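You operate a simulated robot arm through the tools that you are given. There is no shell and no other tool. Be economical: measure what you need, move in short steps, check, and stop when the job is done.

Carry out the task below with a simulated robot arm. There is one attempt and no reset: what you move stays moved.

TASK
On the worktop of the teacher's bench, make the small jar and the yellow-cap bottle change places.

It is judged by the outcome, as a careful person would: the job done as asked, and still so three seconds after it is handed in. It fails if anything else is knocked over, pushed out of place, dropped, spilled or broken.

THE ROBOT
A 7-joint arm with a two-finger parallel gripper, fixed in place. Base frame: the origin is at the foot of the arm, x ahead of it, y to its left, z up; the work surface is at about z = 0. Lengths are in mm, angles in degrees, forces in N, time in s.
With the tool pointing down near the work surface it reaches from about 240 to 620 mm from the base axis. Its first joint turns from -66.0 to 66.0 degrees. Payload 2.6 kg.
Tool frame: the origin (TCP) lies between the finger pads and is the grasp point; the fingertips stand 30 mm ahead of it; z points along the fingers, y is the line along which they close. The gripper opens to 94 mm. The fingers are 28 mm wide and 10 mm thick; the gripper's body (50 by 96 mm) begins 55 mm behind the TCP.
Orientation is that of the tool frame in the base frame, as a unit quaternion [x, y, z, w]. With the fingers straight down and closing along the base's y, the tool's x points along the base's -x, its y along +y and its z along -z.

THE INTERFACE
- The arm moves only by the tool play_rows. Its arguments are lists of equal length, an entry for each row: "linear": the shift along the tool's x, y, z in cm, a list of three; "rotation": the turn, a rotation vector about the tool's x, y, z in degrees, a list of three. In form: {"linear": [[tx, ty, tz], ...], "rotation": [[wx, wy, wz], ...]}. A call has 1 to 10 rows; each row shifts and turns the commanded pose from where the row before left it, along the tool's axes as they then stand. "hand" is the closure, from 0 (fully open) to 1 (shut), set as the call begins (left out, the last holds). A row lasts 0.2 s, in which the tool goes at most 50 mm and 8.6 degrees; a call with a longer step from one row to the next is refused whole, and so is a gripper value outside its range. A pose out of reach is approached as far as the arm can. The call stops where the force on the tool passes 40 N (or 10 N more than at its start, if that is more) or the arm is blocked; 0.2 s more then pass. The fingers move at their own pace (about 72 mm/s each) and stop on an object; they squeeze with about 21 N. The grip force told is the motor's: it shows also when the fingers shut on nothing. Time passes only in rows, and 0.2 s behind the last, so rows that do not move let the fingers close. It gives the time, the measured TCP pose, the force on the tool (base axes), the opening and the grip force at its end, in the units of the frame above (readings bear some noise).
- Cameras (640 x 400 px; columns grow to the right, rows downward): "scene" is fixed at [44.1, 423.4, 557.3]; the picture's right is [-0.78, -0.63, 0.00], its down [-0.29, 0.35, -0.89] and it looks along [0.56, -0.69, -0.46] (base axes); focal length 314 px, centre (320, 200). "wrist" rides on the gripper at [-37, 0, -58] in the tool frame; the picture's right is [0.00, -1.00, 0.00], its down [0.97, 0.00, -0.24] and it looks along [0.24, 0.00, 0.97] (tool axes); focal length 218 px, centre (320, 200).
- camera(camera): a new picture of that camera. No time passes.
- probe_pixels(camera, pixels): for up to 12 pixels [column, row] of the newest picture of that camera ("zoom" is the newest enlarged one), the place [x, y, z] in the base frame of the surface seen there, good to about 2 mm, but the place of the scene camera against the robot may be out by one fixed shift of up to 25 mm in any direction. No time passes.
- enlarge(camera, box): a new picture of the part [left, top, right, bottom] of that camera's present view, enlarged. No time passes.
- sign_off(): hands the job in; it is judged then, once.

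Work in short steps. Measure before you move; look again where a grasp or a placing could have gone wrong, and mend it. You have 80 turns and 34 pictures in all, the two below and enlarged ones among them. Open the gripper and draw the arm clear of the work before you hand the job in, unless the task says otherwise; then end with one line.

The tools are called as a command line: name --argument value ..., lists and objects as JSON in quotes. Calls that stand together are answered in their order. play_rows: Moves the arm, as the interface text tells. Its arguments: {"type":"object","properties":{"linear":{"type":"array","items":{"type":"array","items":{"type":"number"}}},"rotation":{"type":"array","items":{"type":"array","items":{"type":"number"}}},"hand":{"type":"number"}},"required":["linear","rotation"]} The other tools are called the same way: camera (camera) takes a picture; probe_pixels (camera, pixels) gives the place of the surface under pixels of a picture; enlarge (camera, box) takes an enlarged picture of a part of a camera's view; sign_off () hands the job in.

At the start:

```text
time_s: 0.0
position: [355.4, -236.1, 322.1]
tcp_rot: [0.0, 1.0, 0.0, 0.0]
force: [-0.1, -0.4, 0.7]
finger_gap: 94.1
grip_force: 0.0
```

scene: 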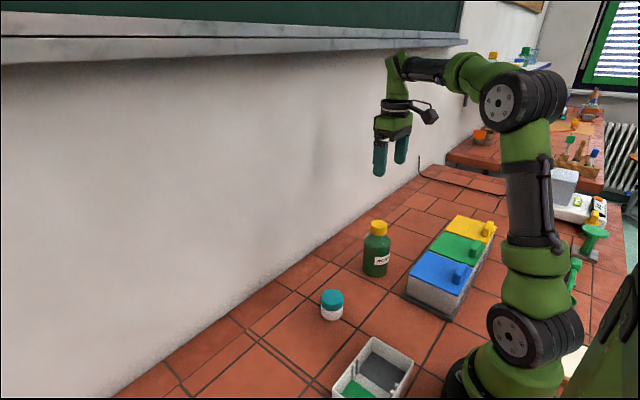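
wrist: 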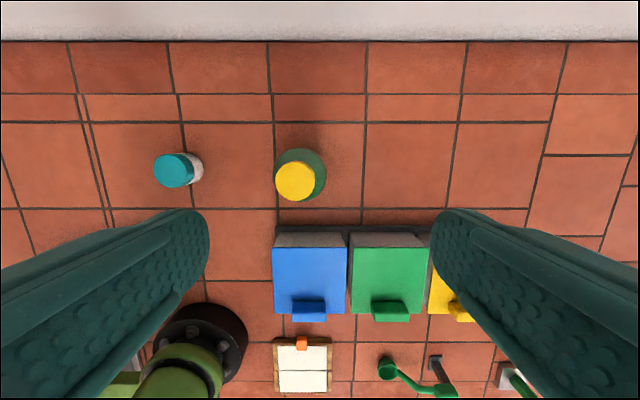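

The wrist view shows the jar (teal cap at 172,170) and the yellow-cap bottle (295,181). I probe both, along with the surroundings.

probe_pixels --camera "wrist" --pixels '[[172, 170], [155, 170], [188, 170], [196, 170], [295, 181], [276, 181], [314, 181], [295, 200], [322, 170], [310, 240], [310, 265], [230, 150]]'

enlarge --camera "scene" --box '[280, 190, 520, 340]'

enlarge --camera "wrist" --box '[130, 120, 370, 270]'

```text
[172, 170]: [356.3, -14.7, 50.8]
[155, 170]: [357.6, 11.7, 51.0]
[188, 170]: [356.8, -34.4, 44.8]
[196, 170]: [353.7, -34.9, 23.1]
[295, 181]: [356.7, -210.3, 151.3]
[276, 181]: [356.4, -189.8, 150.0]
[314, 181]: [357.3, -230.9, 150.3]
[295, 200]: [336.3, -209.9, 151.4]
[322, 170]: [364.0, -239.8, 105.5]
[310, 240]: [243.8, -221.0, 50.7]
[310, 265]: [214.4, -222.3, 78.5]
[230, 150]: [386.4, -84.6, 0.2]
```

```text
2.67 times, centred on (400, 265) of scene
```

zoom: 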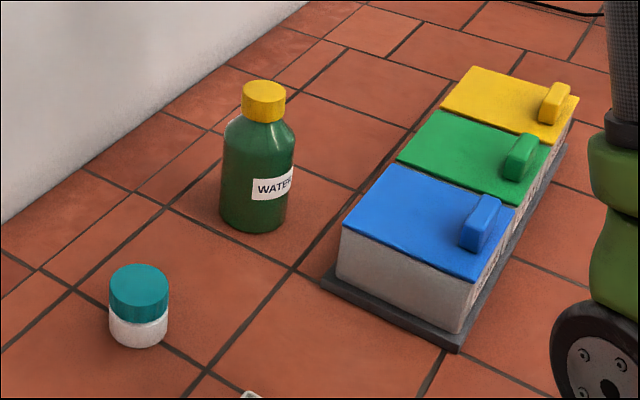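

```text
2.67 times, centred on (250, 195) of wrist
```

zoom: 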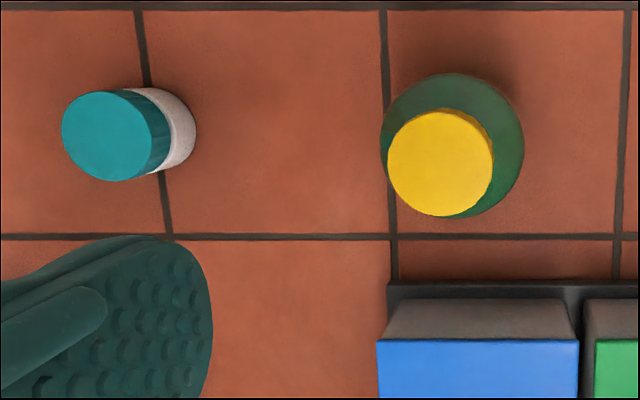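

Bottle axis is about (357,-210), top at 151 and body about 70 wide. Jar axis is about (357,-12), top at 51 and about 46 wide. I check that a parking spot near (357,100) is free, and find the wall.

probe_pixels --camera "wrist" --pixels '[[320, 20], [320, 60], [100, 170], [60, 170], [20, 170]]'

probe_pixels --camera "scene" --pixels '[[332, 296], [378, 226], [270, 345], [230, 370], [310, 390], [345, 385], [375, 335]]'

```text
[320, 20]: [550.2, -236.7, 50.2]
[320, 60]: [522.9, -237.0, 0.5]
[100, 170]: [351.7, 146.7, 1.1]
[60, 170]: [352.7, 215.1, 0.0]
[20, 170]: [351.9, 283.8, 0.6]
```

```text
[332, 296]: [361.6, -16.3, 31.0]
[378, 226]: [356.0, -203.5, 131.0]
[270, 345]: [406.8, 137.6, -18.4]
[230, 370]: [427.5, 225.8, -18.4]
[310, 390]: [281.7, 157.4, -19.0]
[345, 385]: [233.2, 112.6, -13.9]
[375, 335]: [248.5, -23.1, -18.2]
```

The area is free: bare tiles at y>100, wall at x≈550. I move above the jar at z≈170 with the gripper open, then look.

play_rows --linear '[[0, 3.74, 0], [0, 3.74, 0], [0, 3.74, 0], [0, 3.74, 0], [0, 3.74, 0], [-0.16, 3.71, 0], [0, 0, 4], [0, 0, 4], [0, 0, 4], [0, 0, 3.2]]' --rotation '[[0, 0, 0], [0, 0, 0], [0, 0, 0], [0, 0, 0], [0, 0, 0], [0, 0, 0], [0, 0, 0], [0, 0, 0], [0, 0, 0], [0, 0, 0]]' --hand 0

camera --camera "wrist"

```text
time_s: 2.2
position: [356.5, -15.2, 167.3]
tcp_rot: [-0.001, 1.0, 0.0, 0.0]
force: [0.0, 0.7, 0.4]
finger_gap: 94.0
grip_force: 0.1
```

```text
29 pictures are left
```

wrist: 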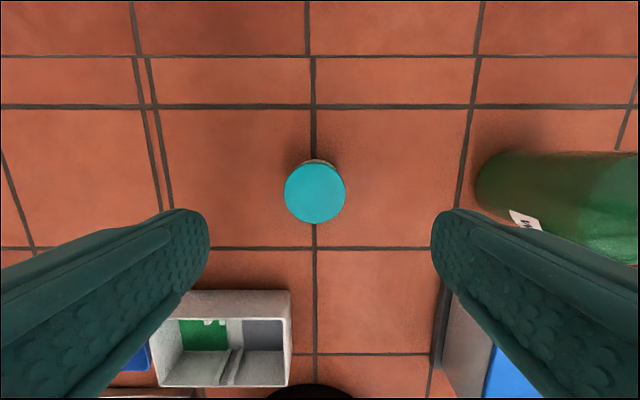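

probe_pixels --camera "wrist" --pixels '[[315, 192], [286, 192], [343, 192], [315, 165], [315, 220], [180, 293], [288, 293]]'

play_rows --linear '[[0, 0, 0], [0, 0, 0]]' --rotation '[[0, 0, 0], [0, 0, 0]]'

```text
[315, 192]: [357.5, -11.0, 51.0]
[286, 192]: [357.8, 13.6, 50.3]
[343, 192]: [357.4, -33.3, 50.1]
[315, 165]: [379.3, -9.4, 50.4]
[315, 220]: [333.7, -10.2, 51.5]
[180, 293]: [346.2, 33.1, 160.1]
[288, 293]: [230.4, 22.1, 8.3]
```

```text
time_s: 2.8
position: [357.1, -13.4, 169.3]
tcp_rot: [0.0, 1.0, 0.001, 0.0]
force: [-0.6, 0.2, 0.4]
finger_gap: 94.1
grip_force: 0.0
```

The jar centre is (357,-10). I descend to z≈36, shifting y by +3 mm, then close.

play_rows --linear '[[0, 0.3, 3], [0, 0, 3], [0, 0, 3], [0, 0, 2.5], [0, 0, 1.8], [0, 0, 0]]' --rotation '[[0, 0, 0], [0, 0, 0], [0, 0, 0], [0, 0, 0], [0, 0, 0], [0, 0, 0]]'

play_rows --linear '[[0, 0, 0], [0, 0, 0], [0, 0, 0], [0, 0, 0]]' --rotation '[[0, 0, 0], [0, 0, 0], [0, 0, 0], [0, 0, 0]]' --hand 1

```text
time_s: 4.2
position: [355.8, -10.2, 38.0]
tcp_rot: [0.0, 1.0, 0.0, -0.001]
force: [0.2, -0.5, 0.3]
finger_gap: 93.8
grip_force: 0.1
```

```text
time_s: 5.2
position: [356.1, -8.9, 37.0]
tcp_rot: [0.0, 1.0, 0.0, 0.0]
force: [0.8, -0.5, -0.7]
finger_gap: 50.5
grip_force: 20.8
```

The jar is held (gap 50.5, 21 N). I lift it 50 mm, carry it 125 mm along +y, and lower it to just above the surface.

play_rows --linear '[[0, 0, -2], [0, 0, -3], [0, 2.5, 0], [0, 2.5, 0], [0, 2.5, 0], [0, 2.5, 0], [0, 2.5, 0], [0, 0, 0], [0, 0, 2.5], [0, 0, 1.5]]' --rotation '[[0, 0, 0], [0, 0, 0], [0, 0, 0], [0, 0, 0], [0, 0, 0], [0, 0, 0], [0, 0, 0], [0, 0, 0], [0, 0, 0], [0, 0, 0]]'

play_rows --linear '[[0, 0, 0.4], [0, 0, 0.4], [0, 0, 0.2], [0, 0, 0]]' --rotation '[[0, 0, 0], [0, 0, 0], [0, 0, 0], [0, 0, 0]]'

```text
time_s: 7.4
position: [356.9, 117.2, 46.7]
tcp_rot: [0.001, 1.0, 0.0, 0.0]
force: [-0.8, 0.4, -0.4]
finger_gap: 50.0
grip_force: 21.3
```

```text
time_s: 8.4
position: [356.2, 116.6, 37.4]
tcp_rot: [0.0, 1.0, 0.001, 0.0]
force: [0.0, -0.1, -0.8]
finger_gap: 50.0
grip_force: 21.1
```

The jar is back at its grasp height, so I release it, go straight up to z≈230 and look.

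play_rows --linear '[[0, 0, 0], [0, 0, 0], [0, 0, 0], [0, 0, -2], [0, 0, -3], [0, 0, -4], [0, 0, -4], [0, 0, -4], [0, 0, -3], [0, 0, 0]]' --rotation '[[0, 0, 0], [0, 0, 0], [0, 0, 0], [0, 0, 0], [0, 0, 0], [0, 0, 0], [0, 0, 0], [0, 0, 0], [0, 0, 0], [0, 0, 0]]' --hand 0

camera --camera "wrist"

```text
time_s: 10.6
position: [358.1, 116.9, 235.9]
tcp_rot: [0.0, 1.0, 0.0, 0.0]
force: [0.2, -0.4, -0.5]
finger_gap: 94.2
grip_force: 0.0
```

```text
28 pictures are left
```

wrist: 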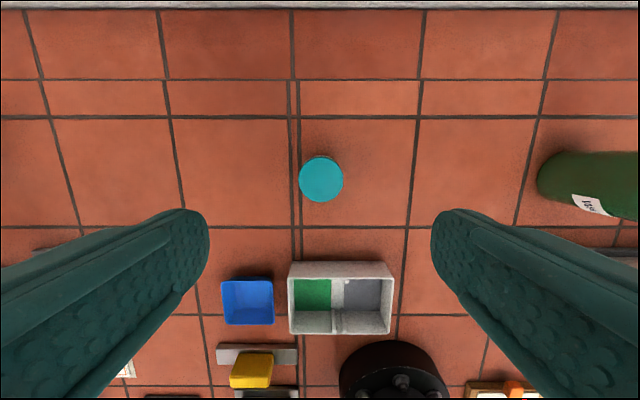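

The jar stands upright at about (357,116). I move over the bottle at y≈-210, tips at z≈206 and above its cap, and look.

play_rows --linear '[[0, -4.1, 0], [0, -4.1, 0], [0, -4.1, 0], [0, -4.1, 0], [0, -4.1, 0], [0, -4.1, 0], [0, -4.1, 0], [0, -4, 0], [0, 0, 0], [0, 0, 0]]' --rotation '[[0, 0, 0], [0, 0, 0], [0, 0, 0], [0, 0, 0], [0, 0, 0], [0, 0, 0], [0, 0, 0], [0, 0, 0], [0, 0, 0], [0, 0, 0]]'

camera --camera "wrist"

```text
time_s: 12.8
position: [357.8, -214.2, 236.0]
tcp_rot: [0.0, 1.0, 0.0, 0.0]
force: [-0.2, 0.3, -0.7]
finger_gap: 93.9
grip_force: 0.0
```

```text
27 pictures are left
```

wrist: 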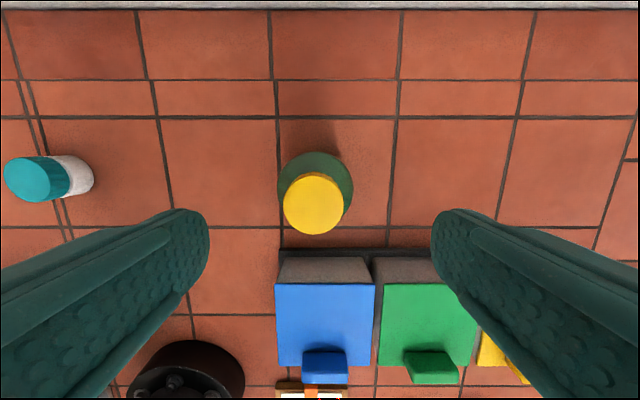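

probe_pixels --camera "wrist" --pixels '[[313, 204], [286, 204], [340, 204], [313, 177], [313, 231], [281, 180], [350, 180], [316, 156], [283, 190], [349, 195], [320, 250]]'

enlarge --camera "scene" --box '[320, 120, 480, 300]'

```text
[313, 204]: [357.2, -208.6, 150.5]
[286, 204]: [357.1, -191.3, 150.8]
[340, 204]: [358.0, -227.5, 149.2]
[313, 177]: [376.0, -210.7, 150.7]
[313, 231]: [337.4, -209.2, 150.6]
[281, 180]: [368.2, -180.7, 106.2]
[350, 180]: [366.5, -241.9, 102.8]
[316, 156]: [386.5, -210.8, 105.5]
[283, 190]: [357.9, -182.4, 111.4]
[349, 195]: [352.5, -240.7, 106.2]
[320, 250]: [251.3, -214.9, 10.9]
```

```text
2.22 times, centred on (400, 210) of scene
```

zoom: 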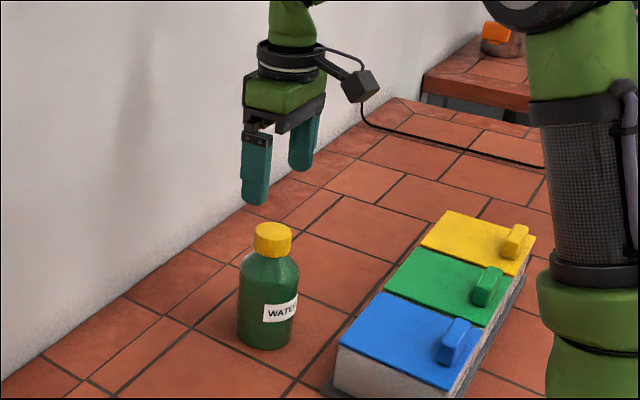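

The bottle axis is (357,-210), body about 63 wide up to z≈103, cap top at 151. I lower to z≈102 so the palm clears the cap by about 6 mm, then close on the body.

play_rows --linear '[[0, 0.4, 2], [0, 0, 3], [0, 0, 3], [0, 0, 2.5], [0, 0, 1.8], [0, 0, 1.0], [0, 0, 0], [0, 0, 0]]' --rotation '[[0, 0, 0], [0, 0, 0], [0, 0, 0], [0, 0, 0], [0, 0, 0], [0, 0, 0], [0, 0, 0], [0, 0, 0]]'

play_rows --linear '[[0, 0, 0], [0, 0, 0], [0, 0, 0], [0, 0, 0]]' --rotation '[[0, 0, 0], [0, 0, 0], [0, 0, 0], [0, 0, 0]]' --hand 1

```text
time_s: 14.6
position: [355.6, -209.1, 103.1]
tcp_rot: [-0.001, 1.0, 0.0, 0.0]
force: [-0.4, -0.4, -0.3]
finger_gap: 94.2
grip_force: 0.1
```

```text
time_s: 15.6
position: [356.8, -208.1, 103.4]
tcp_rot: [0.0, 1.0, 0.0, 0.0]
force: [-0.5, -1.0, -0.2]
finger_gap: 71.3
grip_force: 21.0
```

The bottle is held (gap 71, 21 N). I lift it 40 mm gently and check.

play_rows --linear '[[0, 0, -0.5], [0, 0, -1], [0, 0, -1.5], [0, 0, -1], [0, 0, 0]]' --rotation '[[0, 0, 0], [0, 0, 0], [0, 0, 0], [0, 0, 0], [0, 0, 0]]'

enlarge --camera "scene" --box '[300, 120, 480, 320]'

```text
time_s: 16.8
position: [356.0, -207.8, 143.5]
tcp_rot: [0.0, 1.0, 0.0, 0.0]
force: [-0.8, 0.4, -3.6]
finger_gap: 71.2
grip_force: 21.0
```

```text
2.00 times, centred on (390, 220) of scene
```

zoom: 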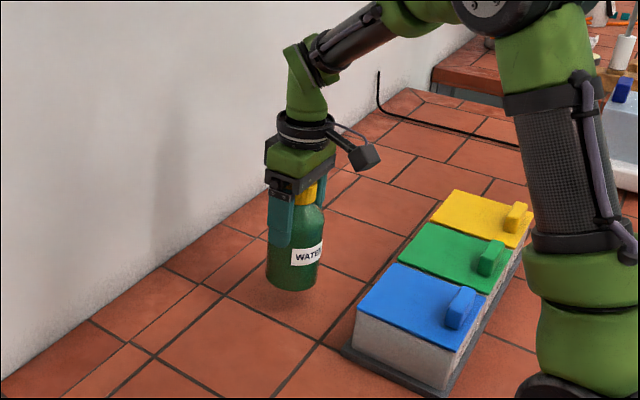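

It lifts upright (about 3.5 N). I carry it 198 mm along +y to the jar's old spot.

play_rows --linear '[[0, 1.2, 0], [0, 2.4, 0], [0, 2.7, 0], [0, 2.7, 0], [0, 2.7, 0], [0, 2.7, 0], [0, 2.4, 0], [0, 1.8, 0], [0, 1.2, 0], [0, 0, 0]]' --rotation '[[0, 0, 0], [0, 0, 0], [0, 0, 0], [0, 0, 0], [0, 0, 0], [0, 0, 0], [0, 0, 0], [0, 0, 0], [0, 0, 0], [0, 0, 0]]'

play_rows --linear '[[0, 0, 1.5], [0, 0, 1], [0, 0, 0.7], [0, 0, 0.4], [0, 0, 0.2], [0, 0, 0.2], [0, 0, 0], [0, 0, 0]]' --rotation '[[0, 0, 0], [0, 0, 0], [0, 0, 0], [0, 0, 0], [0, 0, 0], [0, 0, 0], [0, 0, 0], [0, 0, 0]]'

enlarge --camera "scene" --box '[200, 150, 440, 400]'

```text
time_s: 19.0
position: [356.7, -8.0, 144.9]
tcp_rot: [0.0, 1.0, 0.0, 0.0]
force: [-0.6, 0.5, -3.7]
finger_gap: 71.3
grip_force: 20.9
```

```text
time_s: 20.8
position: [356.3, -9.1, 103.3]
tcp_rot: [0.0, 1.0, 0.0, 0.0]
force: [0.1, -0.1, -3.9]
finger_gap: 71.3
grip_force: 21.0
```

```text
1.60 times, centred on (320, 275) of scene
```

zoom: 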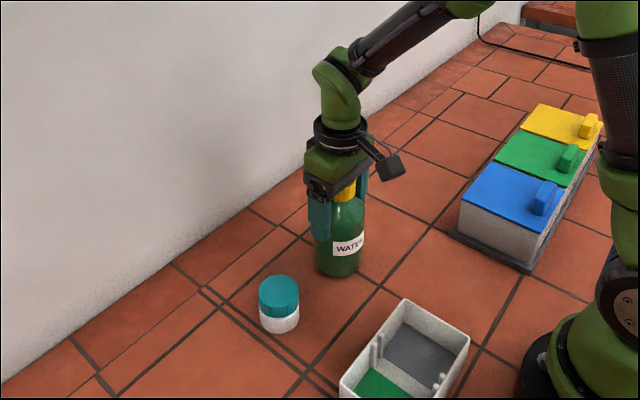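

The wrist still carries the weight (-3.9 N), so the bottle is just off the surface. I ease down 1 mm.

play_rows --linear '[[0, 0, 0.1], [0, 0, 0]]' --rotation '[[0, 0, 0], [0, 0, 0]]'

```text
time_s: 21.4
position: [357.0, -9.4, 103.4]
tcp_rot: [0.0, 1.0, 0.0, 0.0]
force: [-0.3, 0.0, -4.2]
finger_gap: 71.2
grip_force: 21.2
```

play_rows --linear '[[0, 0, 0.1], [0, 0, 0]]' --rotation '[[0, 0, 0], [0, 0, 0]]'

```text
time_s: 22.0
position: [355.9, -9.5, 103.8]
tcp_rot: [0.0, 1.0, 0.0, 0.001]
force: [-4.7, 1.4, 10.1]
finger_gap: 71.4
grip_force: 21.3
```

Contact (+10 N upward), so the bottle is on the surface. I release it and go straight up.

play_rows --linear '[[0, 0, 0], [0, 0, 0], [0, 0, 0], [0, 0, -1], [0, 0, -2], [0, 0, -3], [0, 0, -4], [0, 0, -4], [0, 0, 0], [0, 0, 0]]' --rotation '[[0, 0, 0], [0, 0, 0], [0, 0, 0], [0, 0, 0], [0, 0, 0], [0, 0, 0], [0, 0, 0], [0, 0, 0], [0, 0, 0], [0, 0, 0]]' --hand 0

camera --camera "wrist"

```text
time_s: 24.2
position: [357.0, -7.7, 243.5]
tcp_rot: [0.0, 1.0, 0.001, 0.001]
force: [-0.5, -0.1, 0.3]
finger_gap: 94.2
grip_force: 0.1
```

```text
23 pictures are left
```

wrist: 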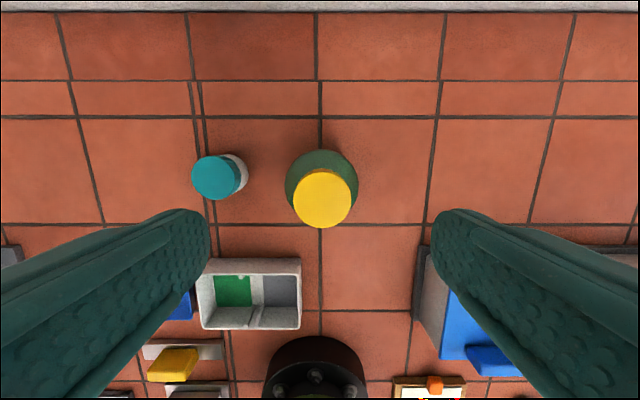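

probe_pixels --camera "wrist" --pixels '[[322, 200], [295, 200], [350, 200], [216, 178], [193, 178], [238, 178], [216, 158], [216, 197]]'

play_rows --linear '[[0, 3, 0], [0, 3, 0], [0, 3, 0], [0, 3.3, 0], [0, 0, 4], [0, 0, 4], [0, 0, 4], [0, 0, 2], [0, 0, 0]]' --rotation '[[0, 0, 0], [0, 0, 0], [0, 0, 0], [0, 0, 0], [0, 0, 0], [0, 0, 0], [0, 0, 0], [0, 0, 0], [0, 0, 0]]'

```text
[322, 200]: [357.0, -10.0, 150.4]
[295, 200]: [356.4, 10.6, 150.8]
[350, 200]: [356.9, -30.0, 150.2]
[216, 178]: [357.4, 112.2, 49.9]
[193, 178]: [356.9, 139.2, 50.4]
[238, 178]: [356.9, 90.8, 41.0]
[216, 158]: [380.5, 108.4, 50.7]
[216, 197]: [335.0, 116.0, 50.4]
```

```text
time_s: 26.2
position: [353.8, 111.9, 100.7]
tcp_rot: [0.0, 1.0, 0.0, -0.001]
force: [-0.3, 0.5, 0.3]
finger_gap: 94.3
grip_force: 0.0
```

The bottle stands at (357,-10), exactly the jar's old place, and the jar is at about (357,115). I lower onto the jar and grip.

play_rows --linear '[[0, 0.2, 2], [0, 0, 2], [0, 0, 1.5], [0, 0, 0.9], [0, 0, 0], [0, 0, 0]]' --rotation '[[0, 0, 0], [0, 0, 0], [0, 0, 0], [0, 0, 0], [0, 0, 0], [0, 0, 0]]'

play_rows --linear '[[0, 0, 0], [0, 0, 0], [0, 0, 0], [0, 0, 0], [0, 0, 0]]' --rotation '[[0, 0, 0], [0, 0, 0], [0, 0, 0], [0, 0, 0], [0, 0, 0]]' --hand 1

```text
time_s: 27.6
position: [356.9, 114.5, 38.9]
tcp_rot: [0.0, 1.0, 0.001, 0.0]
force: [-0.2, 0.8, 0.8]
finger_gap: 94.1
grip_force: 0.0
```

```text
time_s: 28.8
position: [355.7, 114.5, 38.8]
tcp_rot: [0.0, 1.0, 0.0, 0.0]
force: [-0.5, 1.1, 0.7]
finger_gap: 50.3
grip_force: 20.9
```

The jar is held. I lift it 190 mm, well above the bottle's 151, then carry it across to y≈-210.

play_rows --linear '[[0, 0, -2], [0, 0, -3], [0, 0, -4], [0, 0, -4], [0, 0, -4], [0, 0, -2], [0, 0, 0]]' --rotation '[[0, 0, 0], [0, 0, 0], [0, 0, 0], [0, 0, 0], [0, 0, 0], [0, 0, 0], [0, 0, 0]]'

play_rows --linear '[[0, -2.5, 0], [0, -4, 0], [0, -4, 0], [0, -4, 0], [0, -4, 0], [0, -4, 0], [0, -4, 0], [0, -3.5, 0], [0, -2.5, 0], [0, 0, 0]]' --rotation '[[0, 0, 0], [0, 0, 0], [0, 0, 0], [0, 0, 0], [0, 0, 0], [0, 0, 0], [0, 0, 0], [0, 0, 0], [0, 0, 0], [0, 0, 0]]'

```text
time_s: 30.4
position: [356.5, 114.7, 227.5]
tcp_rot: [0.0, 1.0, 0.0, 0.0]
force: [0.8, -0.3, -1.3]
finger_gap: 50.0
grip_force: 20.8
```

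```text
time_s: 32.6
position: [356.1, -210.0, 229.1]
tcp_rot: [0.0, 1.0, 0.0, 0.0]
force: [-0.9, -0.1, -0.3]
finger_gap: 49.9
grip_force: 21.2
```

I lower 188 mm, slowing near the surface.

play_rows --linear '[[0, 0, 3], [0, 0, 4], [0, 0, 4], [0, 0, 3], [0, 0, 2], [0, 0, 1.5], [0, 0, 0.8], [0, 0, 0.5], [0, 0, 0], [0, 0, 0]]' --rotation '[[0, 0, 0], [0, 0, 0], [0, 0, 0], [0, 0, 0], [0, 0, 0], [0, 0, 0], [0, 0, 0], [0, 0, 0], [0, 0, 0], [0, 0, 0]]'

play_rows --linear '[[0, 0, 0.1], [0, 0, 0]]' --rotation '[[0, 0, 0], [0, 0, 0]]'

```text
time_s: 34.8
position: [355.4, -208.6, 40.3]
tcp_rot: [0.0, 1.0, 0.0, 0.0]
force: [1.0, -0.1, 0.7]
finger_gap: 50.1
grip_force: 20.8
```

```text
time_s: 35.4
position: [356.9, -209.0, 39.9]
tcp_rot: [0.0, 1.0, 0.0, 0.0]
force: [-0.3, 0.3, -0.7]
finger_gap: 50.2
grip_force: 20.9
```

play_rows --linear '[[0, 0, 0.1], [0, 0, 0]]' --rotation '[[0, 0, 0], [0, 0, 0]]'

```text
time_s: 36.0
position: [357.0, -209.5, 38.4]
tcp_rot: [0.0, 1.0, 0.0, -0.001]
force: [-2.3, 1.5, 9.1]
finger_gap: 50.1
grip_force: 21.8
```

Contact (+9 N), so the jar is down. I release it, rise straight up, and look.

play_rows --linear '[[0, 0, 0], [0, 0, 0], [0, 0, 0], [0, 0, -2], [0, 0, -3], [0, 0, -4], [0, 0, -4], [0, 0, -4], [0, 0, -4], [0, 0, -4]]' --rotation '[[0, 0, 0], [0, 0, 0], [0, 0, 0], [0, 0, 0], [0, 0, 0], [0, 0, 0], [0, 0, 0], [0, 0, 0], [0, 0, 0], [0, 0, 0]]' --hand 0

camera --camera "wrist"

camera --camera "scene"

```text
time_s: 38.2
position: [359.0, -209.9, 289.2]
tcp_rot: [0.0, 1.0, 0.0, 0.0]
force: [-0.5, -0.1, -0.3]
finger_gap: 94.1
grip_force: 0.0
```

```text
22 pictures are left
```

wrist: 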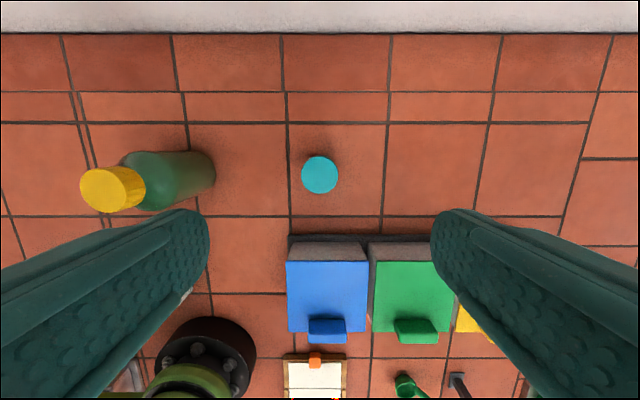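

```text
21 pictures are left
```

scene: 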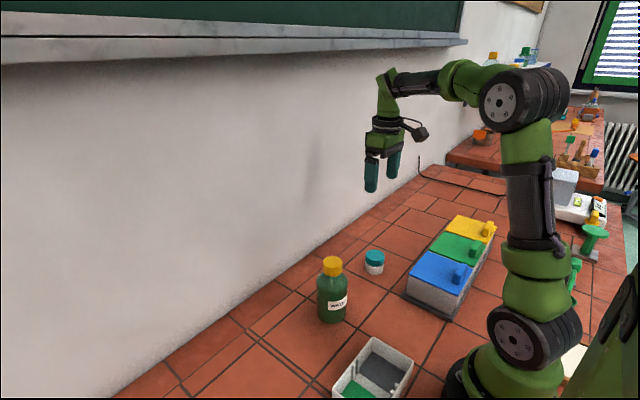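

Both stand upright in each other's places, nothing else has moved, and the gripper is open and clear of the work.

sign_off

```text
The job is handed in.
```

The small jar and the yellow-cap bottle have changed places on the worktop; both stand upright and the pictures show nothing else moved.
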